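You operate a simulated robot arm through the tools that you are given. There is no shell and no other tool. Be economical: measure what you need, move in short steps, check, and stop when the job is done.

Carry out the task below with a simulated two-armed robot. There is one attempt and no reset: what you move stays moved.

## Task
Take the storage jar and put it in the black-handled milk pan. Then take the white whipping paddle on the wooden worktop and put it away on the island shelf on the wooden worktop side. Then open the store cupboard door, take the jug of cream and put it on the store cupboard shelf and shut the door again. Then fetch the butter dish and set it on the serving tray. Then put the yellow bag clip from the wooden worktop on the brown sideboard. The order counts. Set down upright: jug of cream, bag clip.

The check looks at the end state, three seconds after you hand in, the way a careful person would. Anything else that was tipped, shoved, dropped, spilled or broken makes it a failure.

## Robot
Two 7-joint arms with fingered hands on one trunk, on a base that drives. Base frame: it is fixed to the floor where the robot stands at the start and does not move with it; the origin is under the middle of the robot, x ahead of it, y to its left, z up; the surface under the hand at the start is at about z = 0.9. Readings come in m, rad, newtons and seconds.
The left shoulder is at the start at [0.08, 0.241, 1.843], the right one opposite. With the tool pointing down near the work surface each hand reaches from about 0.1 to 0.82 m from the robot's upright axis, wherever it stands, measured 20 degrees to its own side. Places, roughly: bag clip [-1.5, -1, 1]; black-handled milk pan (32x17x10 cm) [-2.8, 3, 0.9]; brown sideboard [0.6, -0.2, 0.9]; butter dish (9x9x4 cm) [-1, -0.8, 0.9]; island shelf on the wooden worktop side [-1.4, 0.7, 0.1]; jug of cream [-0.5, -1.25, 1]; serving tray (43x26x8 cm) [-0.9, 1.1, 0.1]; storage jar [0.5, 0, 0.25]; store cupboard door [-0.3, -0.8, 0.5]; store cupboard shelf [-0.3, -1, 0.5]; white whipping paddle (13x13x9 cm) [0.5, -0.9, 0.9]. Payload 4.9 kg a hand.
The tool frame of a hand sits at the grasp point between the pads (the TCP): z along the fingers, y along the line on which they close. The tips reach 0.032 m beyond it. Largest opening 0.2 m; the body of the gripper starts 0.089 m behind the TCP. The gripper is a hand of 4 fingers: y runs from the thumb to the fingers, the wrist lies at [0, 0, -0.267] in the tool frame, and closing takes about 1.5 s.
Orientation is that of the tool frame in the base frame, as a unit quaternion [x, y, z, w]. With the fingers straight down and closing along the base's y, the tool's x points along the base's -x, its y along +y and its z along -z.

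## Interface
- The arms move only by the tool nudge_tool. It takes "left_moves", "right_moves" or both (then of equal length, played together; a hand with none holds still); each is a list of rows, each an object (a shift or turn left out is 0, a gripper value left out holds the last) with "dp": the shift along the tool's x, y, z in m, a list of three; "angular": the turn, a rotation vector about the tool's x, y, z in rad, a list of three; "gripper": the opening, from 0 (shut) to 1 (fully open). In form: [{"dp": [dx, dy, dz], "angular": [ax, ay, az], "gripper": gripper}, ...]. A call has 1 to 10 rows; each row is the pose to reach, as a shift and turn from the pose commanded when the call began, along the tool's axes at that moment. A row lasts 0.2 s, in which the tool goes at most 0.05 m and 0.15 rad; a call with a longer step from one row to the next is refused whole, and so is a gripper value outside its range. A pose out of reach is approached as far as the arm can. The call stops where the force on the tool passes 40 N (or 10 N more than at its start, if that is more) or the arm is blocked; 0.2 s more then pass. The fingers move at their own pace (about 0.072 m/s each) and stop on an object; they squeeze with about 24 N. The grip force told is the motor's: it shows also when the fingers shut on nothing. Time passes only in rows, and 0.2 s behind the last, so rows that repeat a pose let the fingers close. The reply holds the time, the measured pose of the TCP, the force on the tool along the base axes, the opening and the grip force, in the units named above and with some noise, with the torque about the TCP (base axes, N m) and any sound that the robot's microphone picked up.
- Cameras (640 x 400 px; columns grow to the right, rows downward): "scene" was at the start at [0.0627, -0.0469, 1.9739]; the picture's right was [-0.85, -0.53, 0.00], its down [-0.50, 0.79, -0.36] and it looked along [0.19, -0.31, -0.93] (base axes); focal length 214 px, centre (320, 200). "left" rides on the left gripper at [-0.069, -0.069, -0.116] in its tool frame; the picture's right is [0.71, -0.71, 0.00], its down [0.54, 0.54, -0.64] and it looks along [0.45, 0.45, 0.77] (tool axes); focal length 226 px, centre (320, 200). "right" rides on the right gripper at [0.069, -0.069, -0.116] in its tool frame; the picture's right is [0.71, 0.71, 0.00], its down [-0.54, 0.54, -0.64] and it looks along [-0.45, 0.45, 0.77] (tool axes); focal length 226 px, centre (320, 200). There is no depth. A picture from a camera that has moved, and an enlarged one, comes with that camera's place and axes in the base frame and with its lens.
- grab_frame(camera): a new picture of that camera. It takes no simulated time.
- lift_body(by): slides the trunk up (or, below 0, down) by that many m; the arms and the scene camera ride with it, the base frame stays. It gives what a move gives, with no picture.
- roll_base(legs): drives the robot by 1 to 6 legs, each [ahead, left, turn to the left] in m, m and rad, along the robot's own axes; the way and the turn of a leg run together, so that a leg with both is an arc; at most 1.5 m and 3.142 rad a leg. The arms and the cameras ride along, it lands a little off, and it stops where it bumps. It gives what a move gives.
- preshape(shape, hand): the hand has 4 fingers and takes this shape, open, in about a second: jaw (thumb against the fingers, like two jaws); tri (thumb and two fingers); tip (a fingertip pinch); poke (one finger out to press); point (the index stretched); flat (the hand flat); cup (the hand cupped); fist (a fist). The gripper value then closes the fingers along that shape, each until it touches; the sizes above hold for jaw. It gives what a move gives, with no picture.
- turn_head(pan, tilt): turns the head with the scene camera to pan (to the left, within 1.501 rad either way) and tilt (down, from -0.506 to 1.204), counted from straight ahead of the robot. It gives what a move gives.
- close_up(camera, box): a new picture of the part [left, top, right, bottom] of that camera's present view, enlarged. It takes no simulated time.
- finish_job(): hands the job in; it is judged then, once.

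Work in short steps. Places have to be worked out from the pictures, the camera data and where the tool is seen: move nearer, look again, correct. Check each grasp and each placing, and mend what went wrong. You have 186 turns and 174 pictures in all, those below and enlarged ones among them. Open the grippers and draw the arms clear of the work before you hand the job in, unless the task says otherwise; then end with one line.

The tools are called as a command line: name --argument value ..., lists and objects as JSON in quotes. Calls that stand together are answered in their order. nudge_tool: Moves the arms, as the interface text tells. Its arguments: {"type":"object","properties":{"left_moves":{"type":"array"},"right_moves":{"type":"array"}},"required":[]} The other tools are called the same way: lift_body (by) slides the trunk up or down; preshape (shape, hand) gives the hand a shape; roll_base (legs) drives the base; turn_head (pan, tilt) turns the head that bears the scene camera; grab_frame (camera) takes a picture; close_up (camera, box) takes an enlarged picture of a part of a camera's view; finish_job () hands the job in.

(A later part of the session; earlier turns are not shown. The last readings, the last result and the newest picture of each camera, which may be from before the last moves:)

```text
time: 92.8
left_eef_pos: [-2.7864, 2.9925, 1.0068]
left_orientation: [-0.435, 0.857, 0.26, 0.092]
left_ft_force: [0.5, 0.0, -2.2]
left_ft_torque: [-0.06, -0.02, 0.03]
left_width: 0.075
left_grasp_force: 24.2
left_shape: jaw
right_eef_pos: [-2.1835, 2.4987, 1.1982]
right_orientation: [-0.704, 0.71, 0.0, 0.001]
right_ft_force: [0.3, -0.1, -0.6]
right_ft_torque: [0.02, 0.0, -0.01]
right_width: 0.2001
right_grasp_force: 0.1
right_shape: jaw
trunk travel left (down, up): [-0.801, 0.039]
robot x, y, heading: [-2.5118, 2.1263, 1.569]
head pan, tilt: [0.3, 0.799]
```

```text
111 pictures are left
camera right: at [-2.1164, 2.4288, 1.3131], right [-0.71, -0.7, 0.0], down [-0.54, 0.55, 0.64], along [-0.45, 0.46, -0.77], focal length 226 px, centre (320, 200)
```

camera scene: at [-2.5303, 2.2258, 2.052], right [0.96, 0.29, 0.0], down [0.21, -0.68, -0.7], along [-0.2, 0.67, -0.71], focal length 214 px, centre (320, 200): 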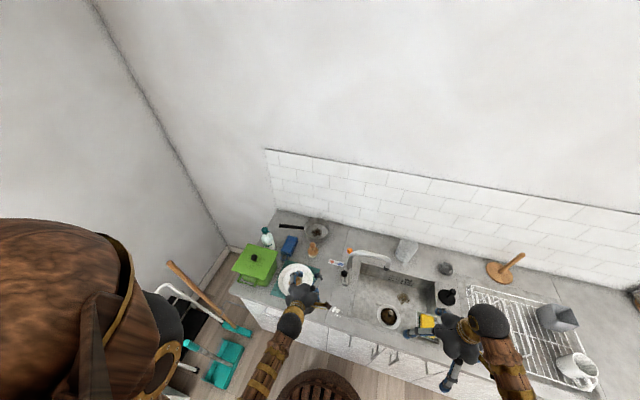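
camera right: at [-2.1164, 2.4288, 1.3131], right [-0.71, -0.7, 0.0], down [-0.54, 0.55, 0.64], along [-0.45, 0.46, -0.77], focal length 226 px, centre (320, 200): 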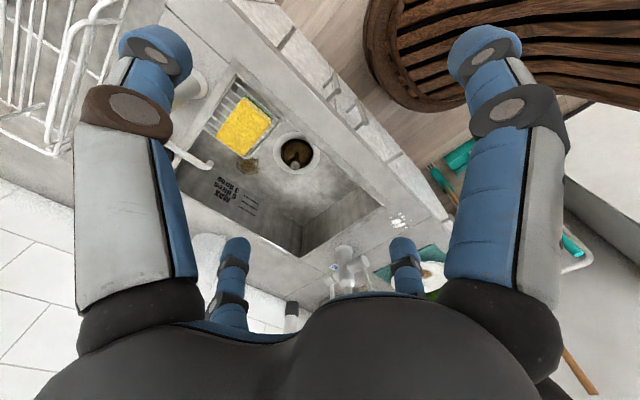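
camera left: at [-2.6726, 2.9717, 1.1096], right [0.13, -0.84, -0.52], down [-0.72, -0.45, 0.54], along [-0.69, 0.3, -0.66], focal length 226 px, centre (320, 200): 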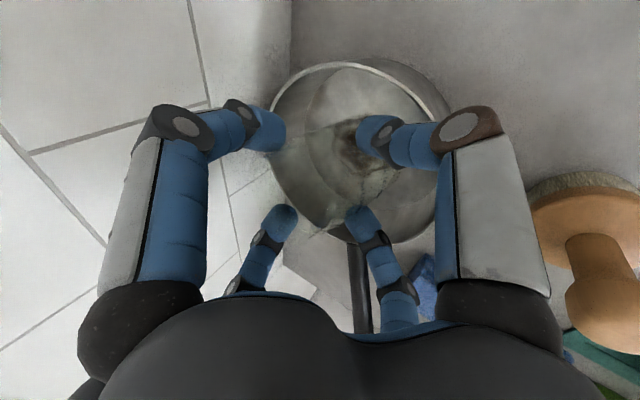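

Contact pushed +x, so the left-lower finger was likely on the rim/handle side. Shift +1.4 cm x, +1.2 cm y and descend again.

nudge_tool --left_moves '[{"dp": [-0.0168, -0.0052, 0.0054]}, {"dp": [-0.011, -0.0106, 0.018]}, {"dp": [-0.0052, -0.0161, 0.0308]}, {"dp": [-0.0052, -0.0161, 0.0308]}]'

close_up --camera "left" --box '[200, 40, 500, 260]'

```text
time: 93.8
left_eef_pos: [-2.7759, 3.0035, 0.9944]
left_orientation: [-0.434, 0.857, 0.261, 0.093]
left_ft_force: [0.2, -0.9, -1.8]
left_ft_torque: [-0.01, -0.01, 0.01]
left_width: 0.0753
left_grasp_force: 23.7
left_shape: jaw
left hand out of reach, approached as far as the arm can: row 2, 3, 4
right_eef_pos: [-2.1821, 2.4979, 1.1976]
right_orientation: [-0.705, 0.709, 0.0, -0.001]
right_ft_force: [-0.2, 1.2, 0.0]
right_ft_torque: [-0.02, 0.03, -0.01]
right_width: 0.1998
right_grasp_force: 0.1
right_shape: jaw
trunk travel left (down, up): [-0.801, 0.039]
robot x, y, heading: [-2.5117, 2.1227, 1.566]
head pan, tilt: [0.3, 0.799]
```

```text
1.82 times, centred on (350, 150) of left
camera zoom: at [-2.6706, 2.9563, 1.095], right [0.13, -0.84, -0.53], down [-0.72, -0.45, 0.53], along [-0.69, 0.31, -0.66], focal length 411 px, centre (266, 291)
```

zoom: 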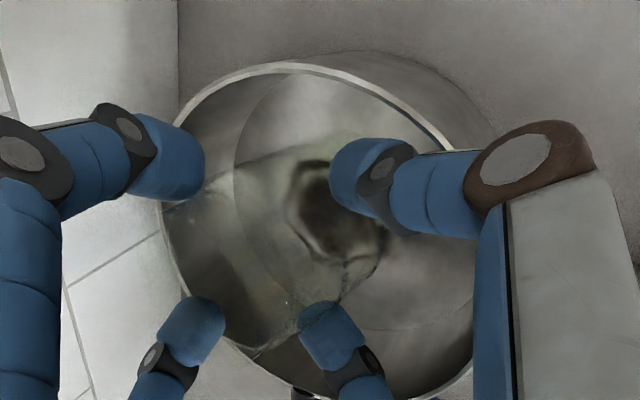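

The arm itself is at its reach limit; no contact. I lower the trunk 1.5 cm instead.

lift_body --by -0.015

close_up --camera "left" --box '[200, 40, 500, 260]'

```text
time: 94.4
left_eef_pos: [-2.7763, 3.0042, 0.987]
left_orientation: [-0.434, 0.856, 0.266, 0.096]
left_ft_force: [-3.7, -3.6, 38.7]
left_ft_torque: [-0.04, -0.91, -0.14]
left_width: 0.076
left_grasp_force: 23.6
left_shape: jaw
right_eef_pos: [-2.181, 2.4954, 1.1845]
right_orientation: [-0.704, 0.71, 0.001, 0.002]
right_ft_force: [-0.7, 0.3, -0.4]
right_ft_torque: [-0.02, 0.01, -0.01]
right_width: 0.1999
right_grasp_force: 0.2
right_shape: jaw
trunk travel left (down, up): [-0.786, 0.054]
robot x, y, heading: [-2.5124, 2.1272, 1.565]
head pan, tilt: [0.3, 0.799]
```

```text
1.82 times, centred on (350, 150) of left
camera zoom: at [-2.6715, 2.957, 1.0868], right [0.13, -0.83, -0.54], down [-0.71, -0.46, 0.53], along [-0.69, 0.32, -0.65], focal length 411 px, centre (266, 291)
```

zoom: 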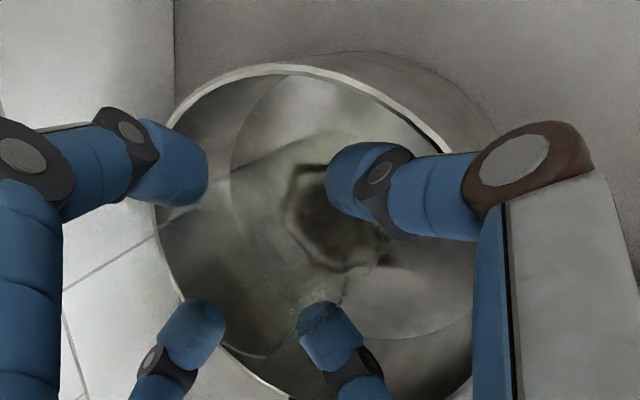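

Contact is vertical and inside the pan: the jar stands on the pan floor. Relieve 6 mm and open slowly to 0.11.

lift_body --by 0.006

nudge_tool --left_moves '[{"gripper": 0.4}, {"gripper": 0.45}, {"gripper": 0.5}, {"gripper": 0.55}, {"gripper": 0.55}]'

close_up --camera "left" --box '[200, 40, 500, 260]'

```text
time: 95.0
left_eef_pos: [-2.775, 3.003, 0.9879]
left_orientation: [-0.433, 0.857, 0.263, 0.093]
left_ft_force: [-4.9, 9.8, 17.9]
left_ft_torque: [0.64, -0.27, 0.11]
left_width: 0.0755
left_grasp_force: 24.1
left_shape: jaw
right_eef_pos: [-2.1808, 2.4974, 1.1888]
right_orientation: [-0.704, 0.71, 0.001, 0.0]
right_ft_force: [-0.5, 0.2, -0.9]
right_ft_torque: [0.04, 0.03, 0.04]
right_width: 0.2001
right_grasp_force: 0.0
right_shape: jaw
trunk travel left (down, up): [-0.792, 0.048]
robot x, y, heading: [-2.5088, 2.1235, 1.561]
head pan, tilt: [0.3, 0.799]
```

```text
time: 96.2
left_eef_pos: [-2.7762, 3.0024, 0.9874]
left_orientation: [-0.434, 0.857, 0.262, 0.095]
left_ft_force: [-9.9, 4.9, 23.7]
left_ft_torque: [-0.96, -0.45, -0.17]
left_width: 0.0975
left_grasp_force: 0.0
left_shape: jaw
right_eef_pos: [-2.1828, 2.4977, 1.1896]
right_orientation: [-0.705, 0.709, 0.001, 0.001]
right_ft_force: [-0.2, -0.3, -0.1]
right_ft_torque: [-0.03, 0.0, 0.01]
right_width: 0.2
right_grasp_force: 0.1
right_shape: jaw
trunk travel left (down, up): [-0.792, 0.048]
robot x, y, heading: [-2.5092, 2.1223, 1.564]
head pan, tilt: [0.3, 0.799]
```

```text
1.82 times, centred on (350, 150) of left
camera zoom: at [-2.6719, 2.9552, 1.0877], right [0.13, -0.83, -0.54], down [-0.72, -0.45, 0.53], along [-0.69, 0.31, -0.66], focal length 411 px, centre (266, 291)
```

zoom: 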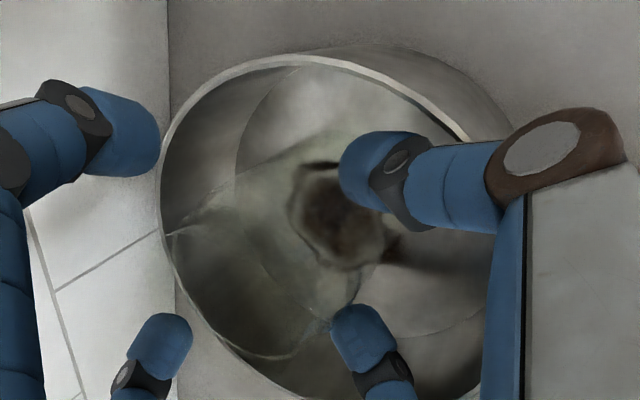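

Released. Rise 3 cm and open further, watching the jar.

nudge_tool --left_moves '[{"dp": [-0.0077, 0.0073, -0.017], "gripper": 0.6}, {"dp": [-0.0116, 0.0109, -0.0254], "gripper": 0.7}, {"dp": [-0.0116, 0.0109, -0.0254], "gripper": 0.75}, {"dp": [-0.0116, 0.0109, -0.0254], "gripper": 0.75}]'

close_up --camera "left" --box '[200, 40, 500, 260]'

```text
time: 97.2
left_eef_pos: [-2.7749, 3.0036, 1.0133]
left_orientation: [-0.434, 0.857, 0.261, 0.094]
left_ft_force: [-1.9, 0.4, 0.4]
left_ft_torque: [0.02, 0.08, -0.01]
left_width: 0.1495
left_grasp_force: 0.1
left_shape: jaw
right_eef_pos: [-2.1818, 2.4981, 1.1885]
right_orientation: [-0.705, 0.709, 0.0, 0.0]
right_ft_force: [0.6, 0.7, 1.0]
right_ft_torque: [-0.02, -0.01, -0.01]
right_width: 0.1999
right_grasp_force: 0.1
right_shape: jaw
trunk travel left (down, up): [-0.792, 0.048]
robot x, y, heading: [-2.5094, 2.1255, 1.561]
head pan, tilt: [0.3, 0.799]
```

```text
1.82 times, centred on (350, 150) of left
camera zoom: at [-2.6702, 2.9564, 1.115], right [0.13, -0.84, -0.53], down [-0.72, -0.45, 0.53], along [-0.69, 0.31, -0.66], focal length 411 px, centre (266, 291)
```

zoom: 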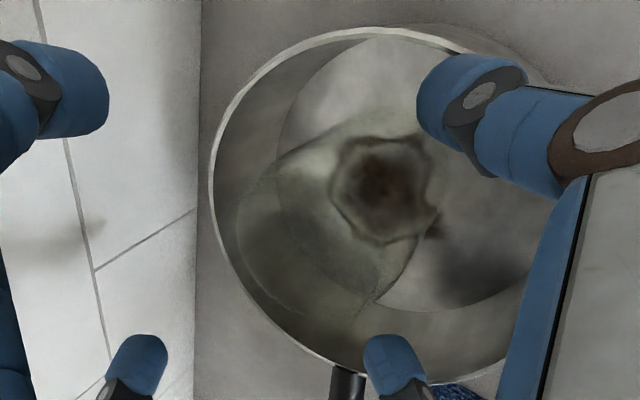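

The jar stands in the pan with the fingers clear. Retract along the tool axis, then look from the scene camera.

nudge_tool --left_moves '[{"dp": [0, 0, -0.04]}, {"dp": [0, 0, -0.08]}, {"dp": [0, 0, -0.12]}, {"dp": [0, 0, -0.165]}, {"dp": [0.02, -0.02, -0.2]}, {"dp": [0.04, -0.03, -0.24]}, {"dp": [0.06, -0.04, -0.28]}, {"dp": [0.08, -0.05, -0.32]}]'

close_up --camera "scene" --box '[270, 200, 370, 270]'

```text
time: 99.0
left_eef_pos: [-2.763, 2.7512, 1.2388]
left_orientation: [-0.434, 0.856, 0.263, 0.094]
left_ft_force: [-0.1, 0.4, -0.1]
left_ft_torque: [0.04, -0.01, 0.02]
left_width: 0.15
left_grasp_force: 0.0
left_shape: jaw
right_eef_pos: [-2.182, 2.4951, 1.1896]
right_orientation: [-0.704, 0.71, 0.001, 0.001]
right_ft_force: [0.3, -0.1, 0.5]
right_ft_torque: [0.0, -0.01, 0.0]
right_width: 0.2
right_grasp_force: 0.1
right_shape: jaw
trunk travel left (down, up): [-0.792, 0.048]
robot x, y, heading: [-2.5074, 2.1263, 1.565]
head pan, tilt: [0.3, 0.799]
```

```text
5.71 times, centred on (320, 235) of scene
camera zoom: at [-2.53, 2.2298, 2.0428], right [0.96, 0.29, 0.0], down [0.21, -0.69, -0.7], along [-0.2, 0.67, -0.72], focal length 1226 px, centre (320, 0)
```

zoom: 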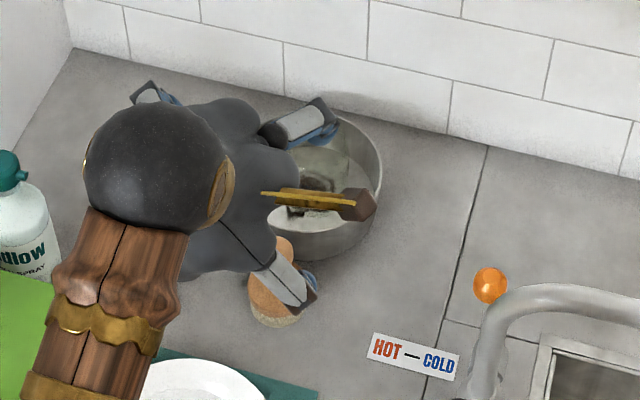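

Now retract the left arm further, back the base off and confirm the jar from the scene camera.

nudge_tool --left_moves '[{"dp": [0.02, -0.026, -0.032]}, {"dp": [0.041, -0.052, -0.064]}, {"dp": [0.062, -0.078, -0.097]}, {"dp": [0.083, -0.104, -0.129]}, {"dp": [0.104, -0.13, -0.161]}]'

roll_base --legs '[[-0.22, 0, 0.01]]'

close_up --camera "scene" --box '[280, 170, 380, 240]'

```text
time: 100.2
left_eef_pos: [-2.7097, 2.53, 1.2849]
left_orientation: [-0.433, 0.857, 0.264, 0.095]
left_ft_force: [0.6, -0.8, -0.7]
left_ft_torque: [0.01, 0.0, -0.03]
left_width: 0.1499
left_grasp_force: 0.1
left_shape: jaw
left hand out of reach, approached as far as the arm can: row 5
right_eef_pos: [-2.1816, 2.4955, 1.1904]
right_orientation: [-0.705, 0.71, 0.001, 0.0]
right_ft_force: [0.0, 0.3, 0.6]
right_ft_torque: [0.02, 0.05, -0.03]
right_width: 0.2002
right_grasp_force: 0.2
right_shape: jaw
trunk travel left (down, up): [-0.792, 0.048]
robot x, y, heading: [-2.5071, 2.1223, 1.559]
head pan, tilt: [0.3, 0.799]
```

```text
time: 101.9
left_eef_pos: [-2.7139, 2.3126, 1.2827]
left_orientation: [-0.436, 0.856, 0.26, 0.093]
left_ft_force: [0.2, 0.8, -0.2]
left_ft_torque: [-0.05, 0.0, 0.01]
left_width: 0.15
left_grasp_force: 0.0
left_shape: jaw
right_eef_pos: [-2.1842, 2.2809, 1.1875]
right_orientation: [-0.706, 0.708, -0.002, -0.002]
right_ft_force: [0.3, -0.7, -0.2]
right_ft_torque: [-0.08, 0.01, 0.04]
right_width: 0.2
right_grasp_force: 0.1
right_shape: jaw
trunk travel left (down, up): [-0.792, 0.048]
robot x, y, heading: [-2.5093, 1.8995, 1.565]
head pan, tilt: [0.3, 0.799]
```

```text
5.71 times, centred on (330, 205) of scene
camera zoom: at [-2.5318, 2.0174, 2.0421], right [0.96, 0.29, 0.0], down [0.21, -0.69, -0.69], along [-0.2, 0.66, -0.72], focal length 1226 px, centre (263, 171)
```

zoom: 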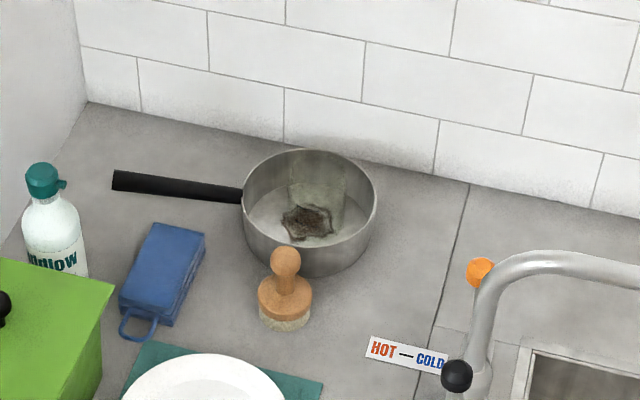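

Jar stands upright in the pan. Now drive back round the island toward the worktop corner for the paddle.

roll_base --legs '[[0, -1.25, 0], [0, -1.2, 0], [-1.0, 0, 0], [-1.05, 0, 0], [0, 0, -2.2]]'

turn_head --pan 0 --tilt 0.8

grab_frame --camera "scene"

```text
time: 128.8
left_eef_pos: [0.4415, -0.1622, 1.2836]
left_orientation: [0.56, 0.78, 0.037, 0.275]
left_ft_force: [-1.0, -0.7, 0.0]
left_ft_torque: [0.0, 0.0, 0.01]
left_width: 0.1496
left_grasp_force: 0.1
left_shape: jaw
right_eef_pos: [0.1112, -0.5759, 1.1886]
right_orientation: [0.304, 0.953, 0.0, 0.0]
right_ft_force: [-0.5, 0.4, -0.3]
right_ft_torque: [0.02, -0.01, -0.02]
right_width: 0.1999
right_grasp_force: 0.1
right_shape: jaw
trunk travel left (down, up): [-0.792, 0.048]
robot x, y, heading: [-0.0077, -0.0902, -0.617]
head pan, tilt: [0.3, 0.799]
```

```text
time: 129.6
left_eef_pos: [0.4416, -0.1611, 1.2838]
left_orientation: [0.56, 0.78, 0.038, 0.276]
left_ft_force: [-0.4, -0.1, -0.1]
left_ft_torque: [-0.01, -0.02, 0.03]
left_width: 0.15
left_grasp_force: 0.1
left_shape: jaw
right_eef_pos: [0.1097, -0.5752, 1.1886]
right_orientation: [0.305, 0.952, 0.001, 0.0]
right_ft_force: [0.3, 0.7, -0.5]
right_ft_torque: [0.03, 0.03, -0.03]
right_width: 0.2
right_grasp_force: 0.1
right_shape: jaw
trunk travel left (down, up): [-0.792, 0.048]
robot x, y, heading: [-0.0085, -0.0925, -0.616]
head pan, tilt: [0.0, 0.799]
```

```text
104 pictures are left
camera scene: at [0.0849, -0.1561, 2.0426], right [-0.58, -0.82, 0.0], down [-0.59, 0.41, -0.7], along [0.57, -0.4, -0.72], focal length 214 px, centre (320, 200)
```

scene: 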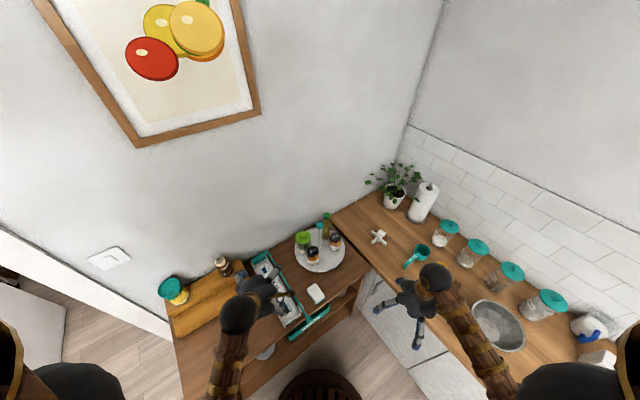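

The white star-shaped thing at ≈(0.50,−0.90) matches the paddle. Zoom in on it.

close_up --camera "scene" --box '[350, 205, 430, 270]'

grab_frame --camera "right"

```text
6.15 times, centred on (390, 238) of scene
camera zoom: at [0.0849, -0.1561, 2.0426], right [-0.58, -0.82, 0.0], down [-0.59, 0.41, -0.7], along [0.57, -0.4, -0.72], focal length 1320 px, centre (-111, -31)
```

zoom: 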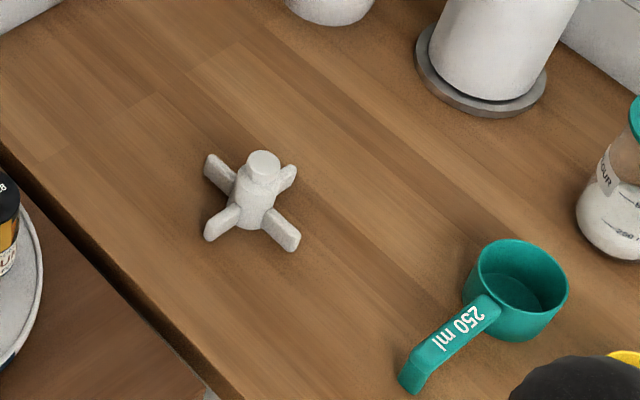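

```text
102 pictures are left
camera right: at [0.0126, -0.5924, 1.3043], right [-0.17, 0.99, 0.0], down [0.76, 0.13, 0.64], along [0.63, 0.11, -0.77], focal length 226 px, centre (320, 200)
```

right: 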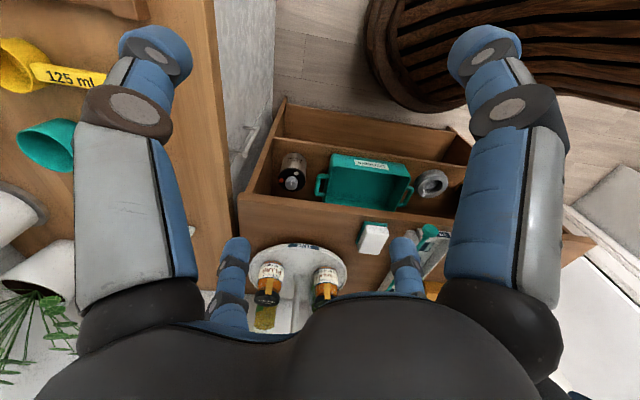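

The hub is at ≈(0.49,−0.887), ~4 cm thick, 9 cm high. I move the base closer for the right hand.

roll_base --legs '[[0.1, -0.175, 0.1]]'

grab_frame --camera "scene"

```text
time: 131.2
left_eef_pos: [0.4371, -0.315, 1.2844]
left_orientation: [0.519, 0.808, 0.051, 0.274]
left_ft_force: [0.3, -0.5, 0.2]
left_ft_torque: [-0.04, -0.01, -0.06]
left_width: 0.1499
left_grasp_force: 0.1
left_shape: jaw
right_eef_pos: [0.1478, -0.7588, 1.1897]
right_orientation: [0.255, 0.967, -0.001, 0.0]
right_ft_force: [0.3, 0.8, 0.4]
right_ft_torque: [-0.05, -0.01, -0.02]
right_width: 0.2
right_grasp_force: 0.1
right_shape: jaw
trunk travel left (down, up): [-0.792, 0.048]
robot x, y, heading: [-0.0181, -0.2976, -0.519]
head pan, tilt: [0.0, 0.799]
```

```text
101 pictures are left
camera scene: at [0.0807, -0.3415, 2.0429], right [-0.49, -0.87, 0.0], down [-0.62, 0.35, -0.7], along [0.61, -0.35, -0.72], focal length 214 px, centre (320, 200)
```

scene: 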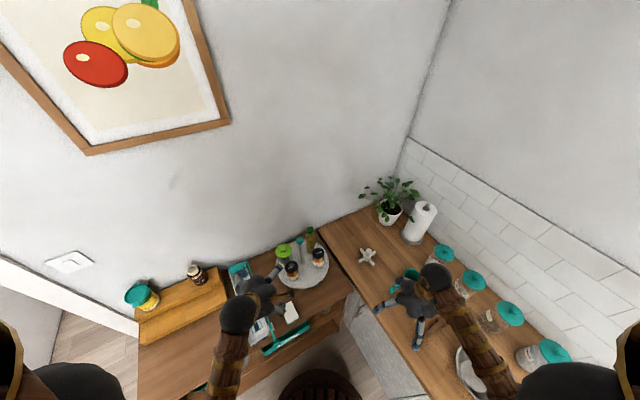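

Paddle hub ≈(0.494,−0.89). Move the right hand above it.

nudge_tool --right_moves '[{"dp": [-0.046, 0.007, 0]}, {"dp": [-0.092, 0.014, 0]}, {"dp": [-0.138, 0.021, 0.01]}, {"dp": [-0.184, 0.028, 0.02]}, {"dp": [-0.23, 0.035, 0.03]}, {"dp": [-0.276, 0.042, 0.045]}, {"dp": [-0.321, 0.05, 0.06]}, {"dp": [-0.366, 0.0566, 0.07]}]'

grab_frame --camera "right"

close_up --camera "scene" --box '[320, 200, 440, 290]'

```text
time: 133.0
left_eef_pos: [0.435, -0.3235, 1.2837]
left_orientation: [0.52, 0.808, 0.053, 0.273]
left_ft_force: [-1.0, -0.1, 0.6]
left_ft_torque: [0.01, 0.0, 0.02]
left_width: 0.1498
left_grasp_force: 0.0
left_shape: jaw
right_eef_pos: [0.3271, -0.8346, 1.1675]
right_orientation: [0.257, 0.966, 0.002, 0.0]
right_ft_force: [-0.4, -0.8, 0.1]
right_ft_torque: [0.05, -0.02, -0.01]
right_width: 0.2002
right_grasp_force: 0.1
right_shape: jaw
right hand out of reach, approached as far as the arm can: row 5, 6, 7, 8
trunk travel left (down, up): [-0.792, 0.048]
robot x, y, heading: [-0.0217, -0.2936, -0.516]
head pan, tilt: [0.0, 0.799]
```

```text
100 pictures are left
camera right: at [0.231, -0.8612, 1.283], right [-0.26, 0.96, 0.0], down [0.74, 0.2, 0.64], along [0.62, 0.17, -0.76], focal length 226 px, centre (320, 200)
```

right: 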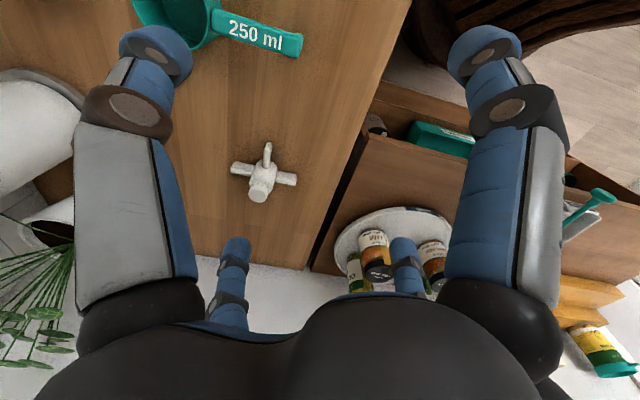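

```text
4.44 times, centred on (380, 245) of scene
camera zoom: at [0.0784, -0.3549, 2.0426], right [-0.49, -0.87, 0.0], down [-0.62, 0.36, -0.7], along [0.61, -0.34, -0.72], focal length 953 px, centre (53, 0)
```

zoom: 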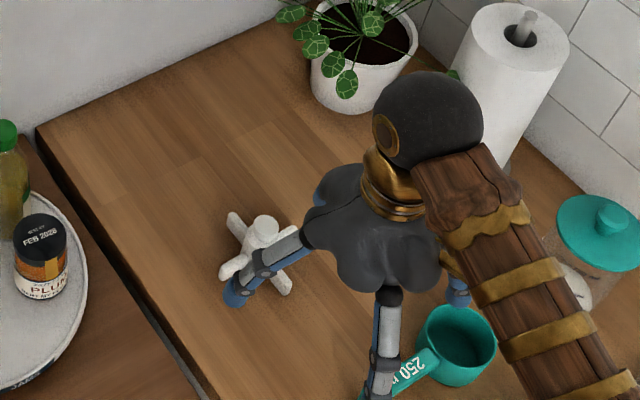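

The wrist can't hold straight-down so high and far. I move the base 5 cm closer, raise the trunk to its top, and approach lower.

roll_base --legs '[[0.048, -0.024, 0]]'

lift_body --by 0.045

```text
time: 134.0
left_eef_pos: [0.4602, -0.3504, 1.2856]
left_orientation: [0.518, 0.808, 0.048, 0.277]
left_ft_force: [-0.3, 1.3, 0.5]
left_ft_torque: [-0.09, -0.07, -0.07]
left_width: 0.1499
left_grasp_force: 0.0
left_shape: jaw
right_eef_pos: [0.3538, -0.8646, 1.175]
right_orientation: [0.255, 0.967, -0.003, 0.002]
right_ft_force: [0.4, 2.0, 1.1]
right_ft_torque: [-0.15, -0.06, -0.01]
right_width: 0.1998
right_grasp_force: 0.1
right_shape: jaw
trunk travel left (down, up): [-0.792, 0.048]
robot x, y, heading: [0.0123, -0.3416, -0.512]
head pan, tilt: [0.0, 0.799]
```

```text
time: 134.8
left_eef_pos: [0.4638, -0.3593, 1.3295]
left_orientation: [0.519, 0.808, 0.051, 0.273]
left_ft_force: [0.1, 0.8, -0.4]
left_ft_torque: [-0.02, 0.0, 0.0]
left_width: 0.1499
left_grasp_force: 0.0
left_shape: jaw
right_eef_pos: [0.3563, -0.8712, 1.215]
right_orientation: [0.255, 0.967, 0.0, -0.001]
right_ft_force: [-1.1, 0.7, 0.5]
right_ft_torque: [-0.03, 0.03, 0.01]
right_width: 0.1998
right_grasp_force: 0.2
right_shape: jaw
trunk travel left (down, up): [-0.837, 0.003]
robot x, y, heading: [0.0123, -0.3395, -0.511]
head pan, tilt: [0.0, 0.799]
```

Achieved pose is the reference. Descend to z≈1.04 first, then slide over the hub.

nudge_tool --right_moves '[{"dp": [0, 0, 0.048]}, {"dp": [0, 0, 0.096]}, {"dp": [0, 0, 0.144]}, {"dp": [-0.02, 0.008, 0.172]}, {"dp": [-0.06, 0.024, 0.174]}, {"dp": [-0.1, 0.04, 0.174]}, {"dp": [-0.129, 0.0515, 0.174]}]'

grab_frame --camera "right"

close_up --camera "scene" --box '[320, 200, 440, 290]'

```text
time: 136.4
left_eef_pos: [0.4655, -0.3615, 1.3287]
left_orientation: [0.519, 0.808, 0.051, 0.272]
left_ft_force: [0.5, -0.3, -0.4]
left_ft_torque: [-0.02, 0.0, -0.01]
left_width: 0.1497
left_grasp_force: 0.1
left_shape: jaw
right_eef_pos: [0.3548, -0.8713, 1.0659]
right_orientation: [0.254, 0.967, 0.001, 0.0]
right_ft_force: [-0.1, -0.8, 0.2]
right_ft_torque: [-0.02, -0.03, -0.02]
right_width: 0.1998
right_grasp_force: 0.1
right_shape: jaw
right hand out of reach, approached as far as the arm can: row 3, 4, 5, 6, 7
trunk travel left (down, up): [-0.837, 0.003]
robot x, y, heading: [0.0067, -0.3414, -0.516]
head pan, tilt: [0.0, 0.799]
```

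```text
98 pictures are left
camera right: at [0.2601, -0.899, 1.1814], right [-0.27, 0.96, 0.0], down [0.74, 0.2, 0.64], along [0.62, 0.17, -0.77], focal length 226 px, centre (320, 200)
```

right: 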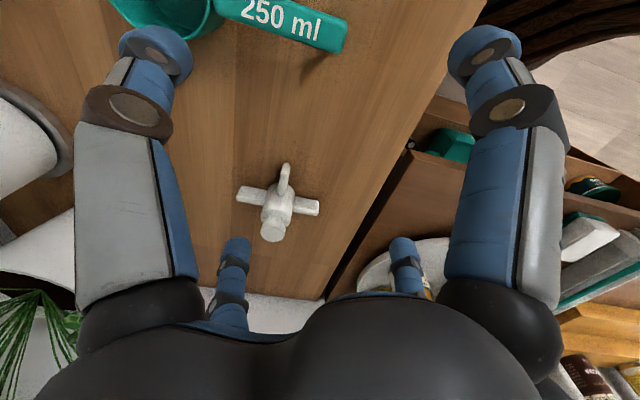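

```text
4.44 times, centred on (380, 245) of scene
camera zoom: at [0.111, -0.3922, 2.0876], right [-0.49, -0.87, 0.0], down [-0.62, 0.35, -0.7], along [0.61, -0.34, -0.72], focal length 953 px, centre (53, 0)
```

zoom: 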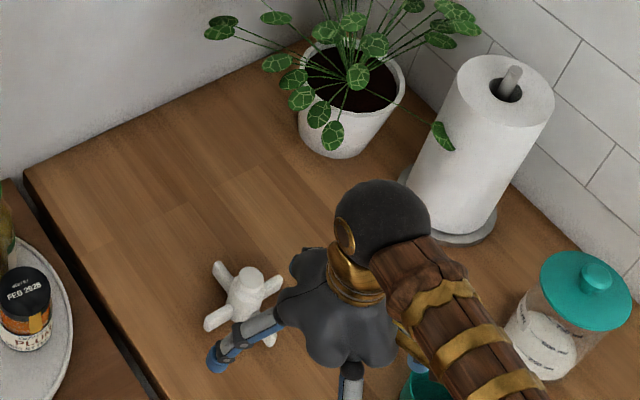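

Still limited by the wrist. Pitching the hand forward (as worked before) extends reach; I tilt 0.6 rad while rising 5 cm.

nudge_tool --right_moves '[{"dp": [0, 0, -0.02], "angular": [0, -0.12, 0]}, {"dp": [0, 0, -0.04], "angular": [0, -0.24, 0]}, {"dp": [-0.02, 0.008, -0.05], "angular": [0, -0.36, 0]}, {"dp": [-0.05, 0.02, -0.05], "angular": [0, -0.48, 0]}, {"dp": [-0.08, 0.032, -0.05], "angular": [0, -0.6, 0]}, {"dp": [-0.11, 0.042, -0.05], "angular": [0, -0.6, 0]}, {"dp": [-0.135, 0.05, -0.05], "angular": [0, -0.6, 0]}]'

grab_frame --camera "right"

close_up --camera "scene" --box '[320, 200, 440, 290]'

```text
time: 138.0
left_eef_pos: [0.4699, -0.3603, 1.3266]
left_orientation: [0.519, 0.808, 0.051, 0.272]
left_ft_force: [-0.9, -0.1, -0.6]
left_ft_torque: [-0.02, 0.07, -0.02]
left_width: 0.1496
left_grasp_force: 0.1
left_shape: jaw
right_eef_pos: [0.4999, -0.8934, 1.1063]
right_orientation: [0.243, 0.924, -0.077, 0.285]
right_ft_force: [-1.2, 0.6, 0.5]
right_ft_torque: [0.0, 0.0, -0.03]
right_width: 0.1997
right_grasp_force: 0.0
right_shape: jaw
trunk travel left (down, up): [-0.837, 0.003]
robot x, y, heading: [0.0126, -0.3395, -0.514]
head pan, tilt: [0.0, 0.799]
```

```text
96 pictures are left
camera right: at [0.3578, -0.8936, 1.1638], right [-0.16, 0.9, -0.4], down [0.34, 0.43, 0.83], along [0.93, 0.0, -0.38], focal length 226 px, centre (320, 200)
```

right: 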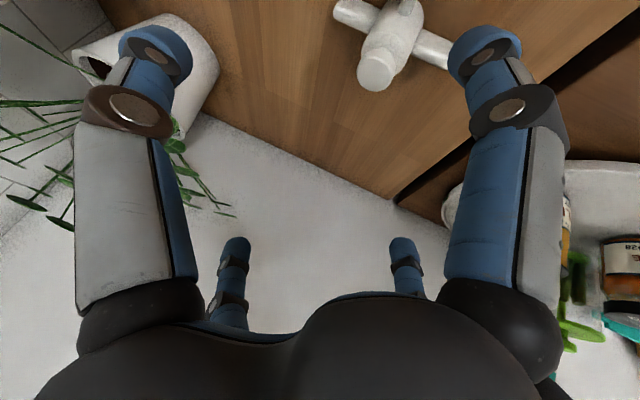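

```text
4.44 times, centred on (380, 245) of scene
camera zoom: at [0.1156, -0.3895, 2.0874], right [-0.49, -0.87, 0.0], down [-0.63, 0.35, -0.7], along [0.6, -0.34, -0.72], focal length 953 px, centre (53, 0)
```

zoom: 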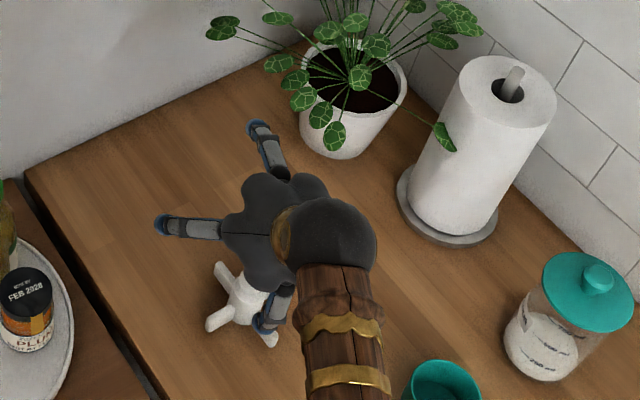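

Hub at ≈(0.492,−0.892) just below. Roll −45° so two fingers come per side, and pre-close to 0.12 m.

nudge_tool --right_moves '[{"angular": [0, 0, -0.14], "gripper": 0.6}, {"angular": [0, 0, -0.28]}, {"angular": [0, 0, -0.42]}, {"angular": [0, 0, -0.56]}, {"angular": [0, 0, -0.7]}, {"angular": [0, 0, -0.785]}]'

grab_frame --camera "right"

close_up --camera "scene" --box '[320, 200, 440, 290]'

```text
time: 139.4
left_eef_pos: [0.4673, -0.3603, 1.3288]
left_orientation: [0.52, 0.808, 0.052, 0.273]
left_ft_force: [-0.9, 0.4, 0.5]
left_ft_torque: [0.0, 0.01, -0.02]
left_width: 0.1499
left_grasp_force: 0.1
left_shape: jaw
right_eef_pos: [0.4978, -0.8937, 1.1076]
right_orientation: [-0.129, 0.947, -0.178, 0.235]
right_ft_force: [-0.8, 0.6, -0.1]
right_ft_torque: [0.02, 0.0, -0.01]
right_width: 0.1203
right_grasp_force: 0.0
right_shape: jaw
trunk travel left (down, up): [-0.837, 0.003]
robot x, y, heading: [0.0103, -0.3412, -0.513]
head pan, tilt: [0.0, 0.799]
```

```text
94 pictures are left
camera right: at [0.3916, -0.9474, 1.2021], right [-0.72, 0.41, -0.56], down [0.06, 0.85, 0.53], along [0.69, 0.35, -0.63], focal length 226 px, centre (320, 200)
```

right: 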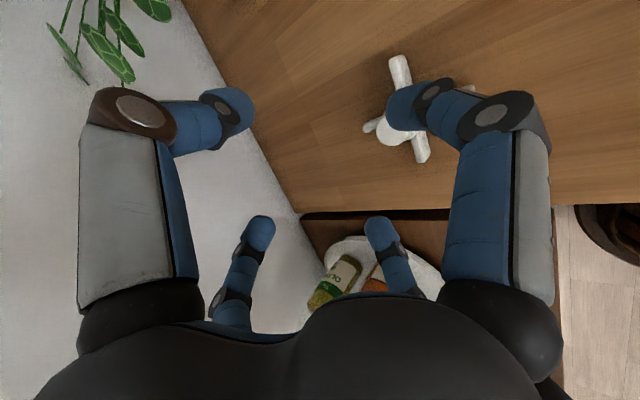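

```text
4.44 times, centred on (380, 245) of scene
camera zoom: at [0.1112, -0.3917, 2.0876], right [-0.49, -0.87, 0.0], down [-0.62, 0.35, -0.7], along [0.61, -0.34, -0.72], focal length 953 px, centre (53, 0)
```

zoom: 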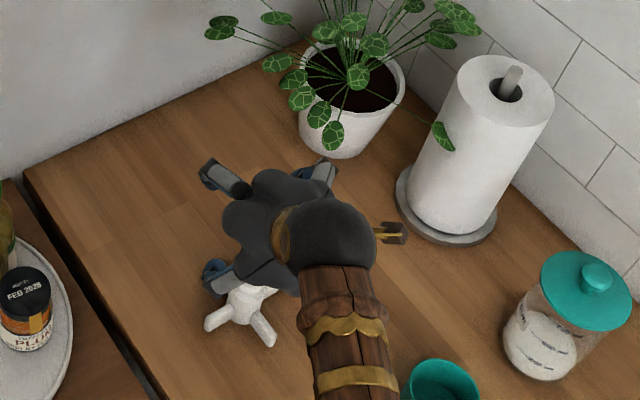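

Descend straight onto the hub (TCP to z≈0.985).

nudge_tool --right_moves '[{"dp": [0.018, 0.018, 0.032]}, {"dp": [0.036, 0.0357, 0.064]}, {"dp": [0.0543, 0.0535, 0.0959]}]'

grab_frame --camera "right"

close_up --camera "scene" --box '[320, 200, 440, 290]'

```text
time: 140.2
left_eef_pos: [0.465, -0.3618, 1.3303]
left_orientation: [0.519, 0.808, 0.051, 0.273]
left_ft_force: [0.1, 0.5, -0.5]
left_ft_torque: [0.0, 0.05, 0.01]
left_width: 0.1496
left_grasp_force: 0.0
left_shape: jaw
right_eef_pos: [0.4916, -0.8919, 0.9877]
right_orientation: [-0.128, 0.947, -0.179, 0.236]
right_ft_force: [0.2, -0.6, 0.1]
right_ft_torque: [0.0, -0.01, -0.01]
right_width: 0.1205
right_grasp_force: 0.0
right_shape: jaw
trunk travel left (down, up): [-0.837, 0.003]
robot x, y, heading: [0.0104, -0.3393, -0.517]
head pan, tilt: [0.0, 0.799]
```

```text
92 pictures are left
camera right: at [0.3833, -0.9459, 1.0832], right [-0.72, 0.41, -0.57], down [0.06, 0.85, 0.53], along [0.69, 0.35, -0.63], focal length 226 px, centre (320, 200)
```

right: 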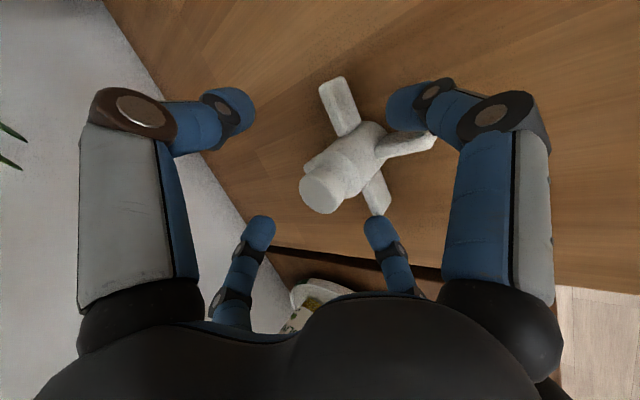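

```text
4.44 times, centred on (380, 245) of scene
camera zoom: at [0.1107, -0.3926, 2.0877], right [-0.49, -0.87, 0.0], down [-0.62, 0.35, -0.7], along [0.61, -0.34, -0.72], focal length 953 px, centre (53, 0)
```

zoom: 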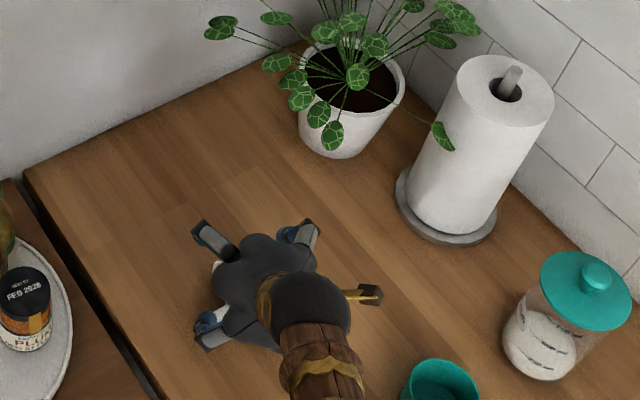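

The hub is well centered. Lower 1 cm and close.

nudge_tool --right_moves '[{"dp": [0.004, 0.004, 0.008], "gripper": 0.4}, {"dp": [0.004, 0.004, 0.008], "gripper": 0.2}, {"dp": [0.004, 0.004, 0.008], "gripper": 0}, {"dp": [0.004, 0.004, 0.008]}, {"dp": [0.004, 0.004, 0.008]}, {"dp": [0.004, 0.004, 0.008]}]'

grab_frame --camera "right"

```text
time: 141.6
left_eef_pos: [0.4647, -0.3612, 1.3283]
left_orientation: [0.52, 0.808, 0.052, 0.272]
left_ft_force: [0.1, 0.0, 0.0]
left_ft_torque: [0.01, -0.01, 0.01]
left_width: 0.1497
left_grasp_force: 0.1
left_shape: jaw
right_eef_pos: [0.4893, -0.8918, 0.9781]
right_orientation: [-0.129, 0.947, -0.178, 0.235]
right_ft_force: [0.3, 0.1, -0.7]
right_ft_torque: [0.04, 0.0, -0.02]
right_width: 0.0345
right_grasp_force: 24.1
right_shape: jaw
trunk travel left (down, up): [-0.837, 0.003]
robot x, y, heading: [0.0111, -0.3367, -0.512]
head pan, tilt: [0.0, 0.799]
```

```text
90 pictures are left
camera right: at [0.3814, -0.9453, 1.0727], right [-0.72, 0.41, -0.56], down [0.06, 0.84, 0.53], along [0.69, 0.35, -0.63], focal length 226 px, centre (320, 200)
```

right: 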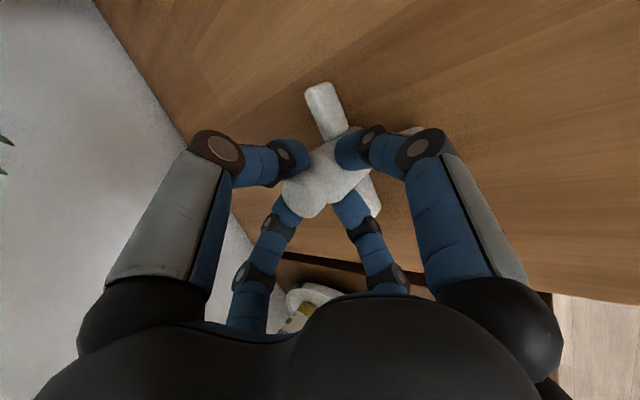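

Gripped (0.0345 m, 24 N). Lift and draw back.

nudge_tool --right_moves '[{"dp": [-0.018, -0.018, -0.037]}, {"dp": [-0.036, -0.036, -0.074]}, {"dp": [-0.056, -0.056, -0.11]}, {"dp": [-0.05, -0.05, -0.15]}, {"dp": [-0.04, -0.04, -0.19]}, {"dp": [-0.03, -0.02, -0.23]}, {"dp": [-0.02, 0.0, -0.27]}, {"dp": [-0.01, 0.02, -0.31]}]'

grab_frame --camera "scene"

```text
time: 143.4
left_eef_pos: [0.4619, -0.3594, 1.3302]
left_orientation: [0.52, 0.807, 0.051, 0.274]
left_ft_force: [0.2, 0.6, -0.1]
left_ft_torque: [-0.04, 0.02, -0.02]
left_width: 0.1498
left_grasp_force: 0.1
left_shape: jaw
right_eef_pos: [0.3424, -0.7812, 1.2282]
right_orientation: [-0.127, 0.947, -0.18, 0.236]
right_ft_force: [-0.1, 0.5, -1.2]
right_ft_torque: [0.0, -0.03, 0.0]
right_width: 0.0343
right_grasp_force: 24.3
right_shape: jaw
trunk travel left (down, up): [-0.837, 0.003]
robot x, y, heading: [0.0103, -0.3426, -0.518]
head pan, tilt: [0.0, 0.799]
```

```text
89 pictures are left
camera scene: at [0.1058, -0.3907, 2.0878], right [-0.49, -0.87, 0.0], down [-0.62, 0.35, -0.7], along [0.61, -0.34, -0.72], focal length 214 px, centre (320, 200)
```

scene: 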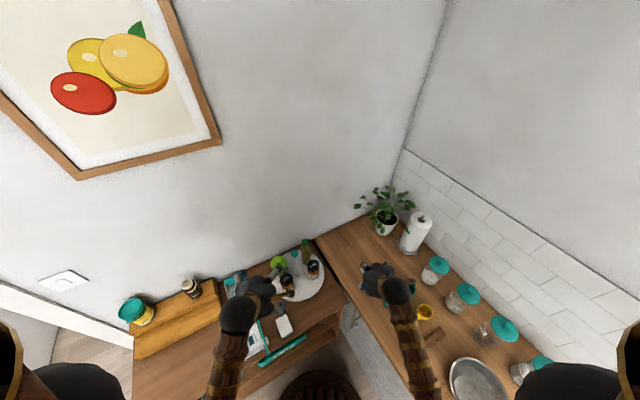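

Paddle secured. Back away, turn to face the island, and shift along to x≈−1.3 to see its shelf.

roll_base --legs '[[-0.45, 0, 0], [0, 0, 2.09], [-0.05, 0.9, 0]]'

turn_head --pan 0 --tilt 0.9

lift_body --by -0.4

grab_frame --camera "scene"

```text
time: 155.4
left_eef_pos: [-1.4649, 0.2585, 1.3285]
left_orientation: [-0.431, 0.858, 0.261, 0.094]
left_ft_force: [0.5, 0.0, 0.1]
left_ft_torque: [0.0, 0.0, -0.01]
left_width: 0.1497
left_grasp_force: 0.0
left_shape: jaw
right_eef_pos: [-1.0386, 0.3564, 1.2257]
right_orientation: [0.88, -0.371, -0.113, -0.274]
right_ft_force: [0.3, 0.1, -0.7]
right_ft_torque: [-0.01, 0.03, 0.0]
right_width: 0.0343
right_grasp_force: 24.2
right_shape: jaw
trunk travel left (down, up): [-0.837, 0.003]
robot x, y, heading: [-1.2666, -0.1522, 1.559]
head pan, tilt: [0.0, 0.799]
```

```text
time: 156.1
left_eef_pos: [-1.4645, 0.2591, 1.3289]
left_orientation: [-0.432, 0.858, 0.263, 0.094]
left_ft_force: [-0.6, -0.4, -0.1]
left_ft_torque: [0.0, 0.03, 0.02]
left_width: 0.1498
left_grasp_force: 0.1
left_shape: jaw
right_eef_pos: [-1.0384, 0.3556, 1.2253]
right_orientation: [0.881, -0.371, -0.111, -0.273]
right_ft_force: [0.7, 0.2, -0.5]
right_ft_torque: [-0.02, 0.03, 0.0]
right_width: 0.0342
right_grasp_force: 23.4
right_shape: jaw
trunk travel left (down, up): [-0.837, 0.003]
robot x, y, heading: [-1.267, -0.1482, 1.559]
head pan, tilt: [0.0, 0.901]
```

```text
time: 159.9
left_eef_pos: [-1.4657, 0.2581, 0.9289]
left_orientation: [-0.432, 0.858, 0.261, 0.094]
left_ft_force: [0.6, -0.4, -0.7]
left_ft_torque: [-0.02, 0.0, -0.01]
left_width: 0.1497
left_grasp_force: 0.0
left_shape: jaw
right_eef_pos: [-1.0382, 0.3549, 0.8258]
right_orientation: [0.88, -0.371, -0.112, -0.273]
right_ft_force: [0.5, -0.1, -0.6]
right_ft_torque: [-0.02, -0.02, 0.0]
right_width: 0.0342
right_grasp_force: 23.9
right_shape: jaw
trunk travel left (down, up): [-0.437, 0.403]
robot x, y, heading: [-1.2687, -0.1533, 1.56]
head pan, tilt: [0.0, 0.901]
```

```text
88 pictures are left
camera scene: at [-1.2628, -0.0438, 1.6798], right [1.0, -0.01, 0.0], down [-0.01, -0.78, -0.62], along [0.01, 0.62, -0.78], focal length 214 px, centre (320, 200)
```

scene: 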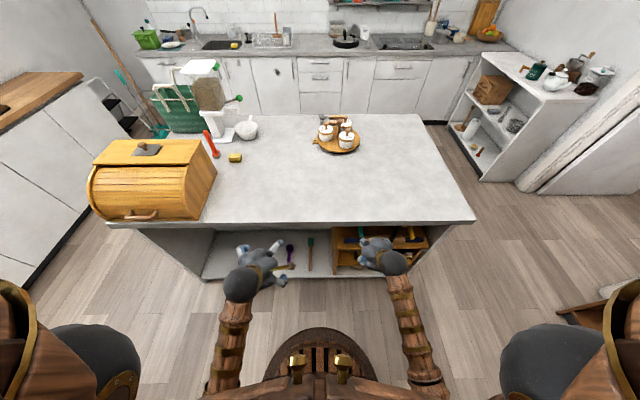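

I back up slightly, lower more, and zoom on the island shelf.

roll_base --legs '[[-0.12, 0, 0.01]]'

lift_body --by -0.3

turn_head --pan 0 --tilt 0.8

close_up --camera "scene" --box '[150, 130, 470, 330]'

```text
time: 161.1
left_eef_pos: [-1.469, 0.1382, 0.9286]
left_orientation: [-0.434, 0.857, 0.261, 0.094]
left_ft_force: [0.0, 1.0, 0.0]
left_ft_torque: [-0.04, 0.04, 0.04]
left_width: 0.1499
left_grasp_force: 0.0
left_shape: jaw
right_eef_pos: [-1.0436, 0.2383, 0.8261]
right_orientation: [0.881, -0.369, -0.112, -0.274]
right_ft_force: [-0.1, 1.4, -0.8]
right_ft_torque: [-0.01, 0.0, -0.01]
right_width: 0.0343
right_grasp_force: 24.0
right_shape: jaw
trunk travel left (down, up): [-0.437, 0.403]
robot x, y, heading: [-1.264, -0.2731, 1.564]
head pan, tilt: [0.0, 0.901]
```

```text
time: 164.1
left_eef_pos: [-1.4686, 0.1375, 0.6287]
left_orientation: [-0.434, 0.857, 0.262, 0.093]
left_ft_force: [0.1, 0.7, 0.6]
left_ft_torque: [-0.01, 0.02, 0.03]
left_width: 0.1498
left_grasp_force: 0.1
left_shape: jaw
right_eef_pos: [-1.0434, 0.2368, 0.527]
right_orientation: [0.881, -0.368, -0.113, -0.274]
right_ft_force: [-0.8, 0.2, -0.7]
right_ft_torque: [-0.02, 0.01, -0.04]
right_width: 0.0341
right_grasp_force: 23.6
right_shape: jaw
trunk travel left (down, up): [-0.137, 0.703]
robot x, y, heading: [-1.2703, -0.2662, 1.566]
head pan, tilt: [0.0, 0.901]
```

```text
time: 164.8
left_eef_pos: [-1.4698, 0.1392, 0.63]
left_orientation: [-0.434, 0.857, 0.261, 0.094]
left_ft_force: [0.4, -0.4, -0.4]
left_ft_torque: [0.0, 0.01, 0.01]
left_width: 0.1499
left_grasp_force: 0.1
left_shape: jaw
right_eef_pos: [-1.0443, 0.2376, 0.5264]
right_orientation: [0.881, -0.368, -0.113, -0.274]
right_ft_force: [-0.3, 0.6, -0.7]
right_ft_torque: [-0.04, -0.01, 0.0]
right_width: 0.0344
right_grasp_force: 24.0
right_shape: jaw
trunk travel left (down, up): [-0.137, 0.703]
robot x, y, heading: [-1.2695, -0.2738, 1.566]
head pan, tilt: [0.0, 0.799]
```

```text
2.00 times, centred on (310, 230) of scene
camera zoom: at [-1.2646, -0.1587, 1.3876], right [1.0, -0.01, 0.0], down [0.0, -0.72, -0.7], along [0.0, 0.7, -0.72], focal length 429 px, centre (340, 140)
```

zoom: 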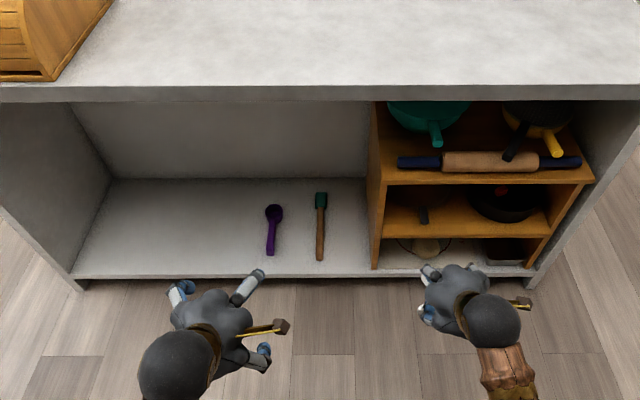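

Shelf: z≈0.1, y 0.49–0.88, free area x −2.05…−1.55. I'll set the paddle near (−1.74, 0.64). Lower trunk, shift left, then ahead.

lift_body --by -0.12

roll_base --legs '[[0, 0.69, 0], [0.2, 0, 0]]'

grab_frame --camera "scene"

grab_frame --camera "right"

```text
time: 166.3
left_eef_pos: [-1.4699, 0.1375, 0.5089]
left_orientation: [-0.434, 0.857, 0.262, 0.092]
left_ft_force: [-0.1, -0.3, 0.4]
left_ft_torque: [0.0, 0.0, -0.05]
left_width: 0.1496
left_grasp_force: 0.1
left_shape: jaw
right_eef_pos: [-1.0429, 0.238, 0.4076]
right_orientation: [0.882, -0.368, -0.113, -0.273]
right_ft_force: [-0.9, 0.1, -0.6]
right_ft_torque: [-0.01, 0.03, 0.02]
right_width: 0.0342
right_grasp_force: 24.5
right_shape: jaw
trunk travel left (down, up): [-0.017, 0.823]
robot x, y, heading: [-1.2704, -0.271, 1.561]
head pan, tilt: [0.0, 0.799]
```

```text
time: 171.2
left_eef_pos: [-2.1278, 0.3537, 0.5089]
left_orientation: [-0.426, 0.861, 0.261, 0.096]
left_ft_force: [-1.1, 0.1, 0.0]
left_ft_torque: [-0.01, 0.01, 0.01]
left_width: 0.1499
left_grasp_force: 0.1
left_shape: jaw
right_eef_pos: [-1.6985, 0.4431, 0.4057]
right_orientation: [0.878, -0.377, -0.11, -0.274]
right_ft_force: [-0.4, 0.6, -1.4]
right_ft_torque: [-0.04, -0.01, -0.01]
right_width: 0.0346
right_grasp_force: 24.0
right_shape: jaw
trunk travel left (down, up): [-0.017, 0.823]
robot x, y, heading: [-1.9319, -0.0572, 1.544]
head pan, tilt: [0.0, 0.799]
```

```text
86 pictures are left
camera scene: at [-1.928, 0.0532, 1.2675], right [1.0, -0.02, 0.0], down [-0.02, -0.72, -0.7], along [0.02, 0.7, -0.72], focal length 214 px, centre (320, 200)
```

scene: 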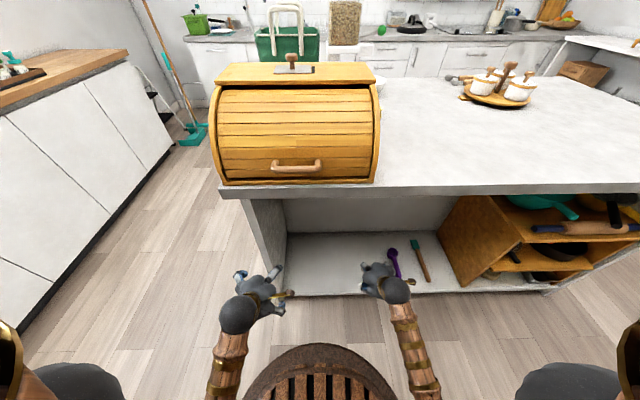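

```text
85 pictures are left
camera right: at [-1.605, 0.3755, 0.501], right [-0.02, -0.83, -0.56], down [-0.77, -0.34, 0.53], along [-0.63, 0.45, -0.63], focal length 226 px, centre (320, 200)
```

right: 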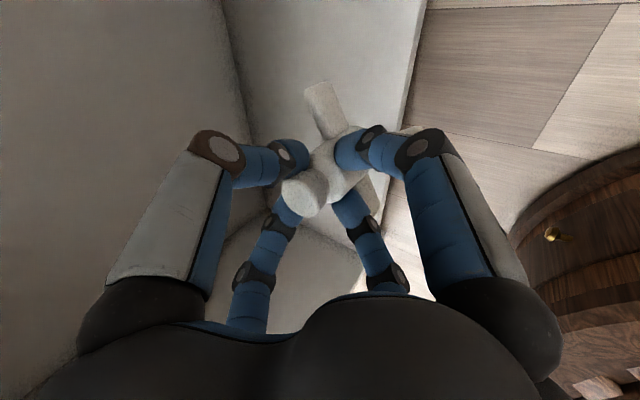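

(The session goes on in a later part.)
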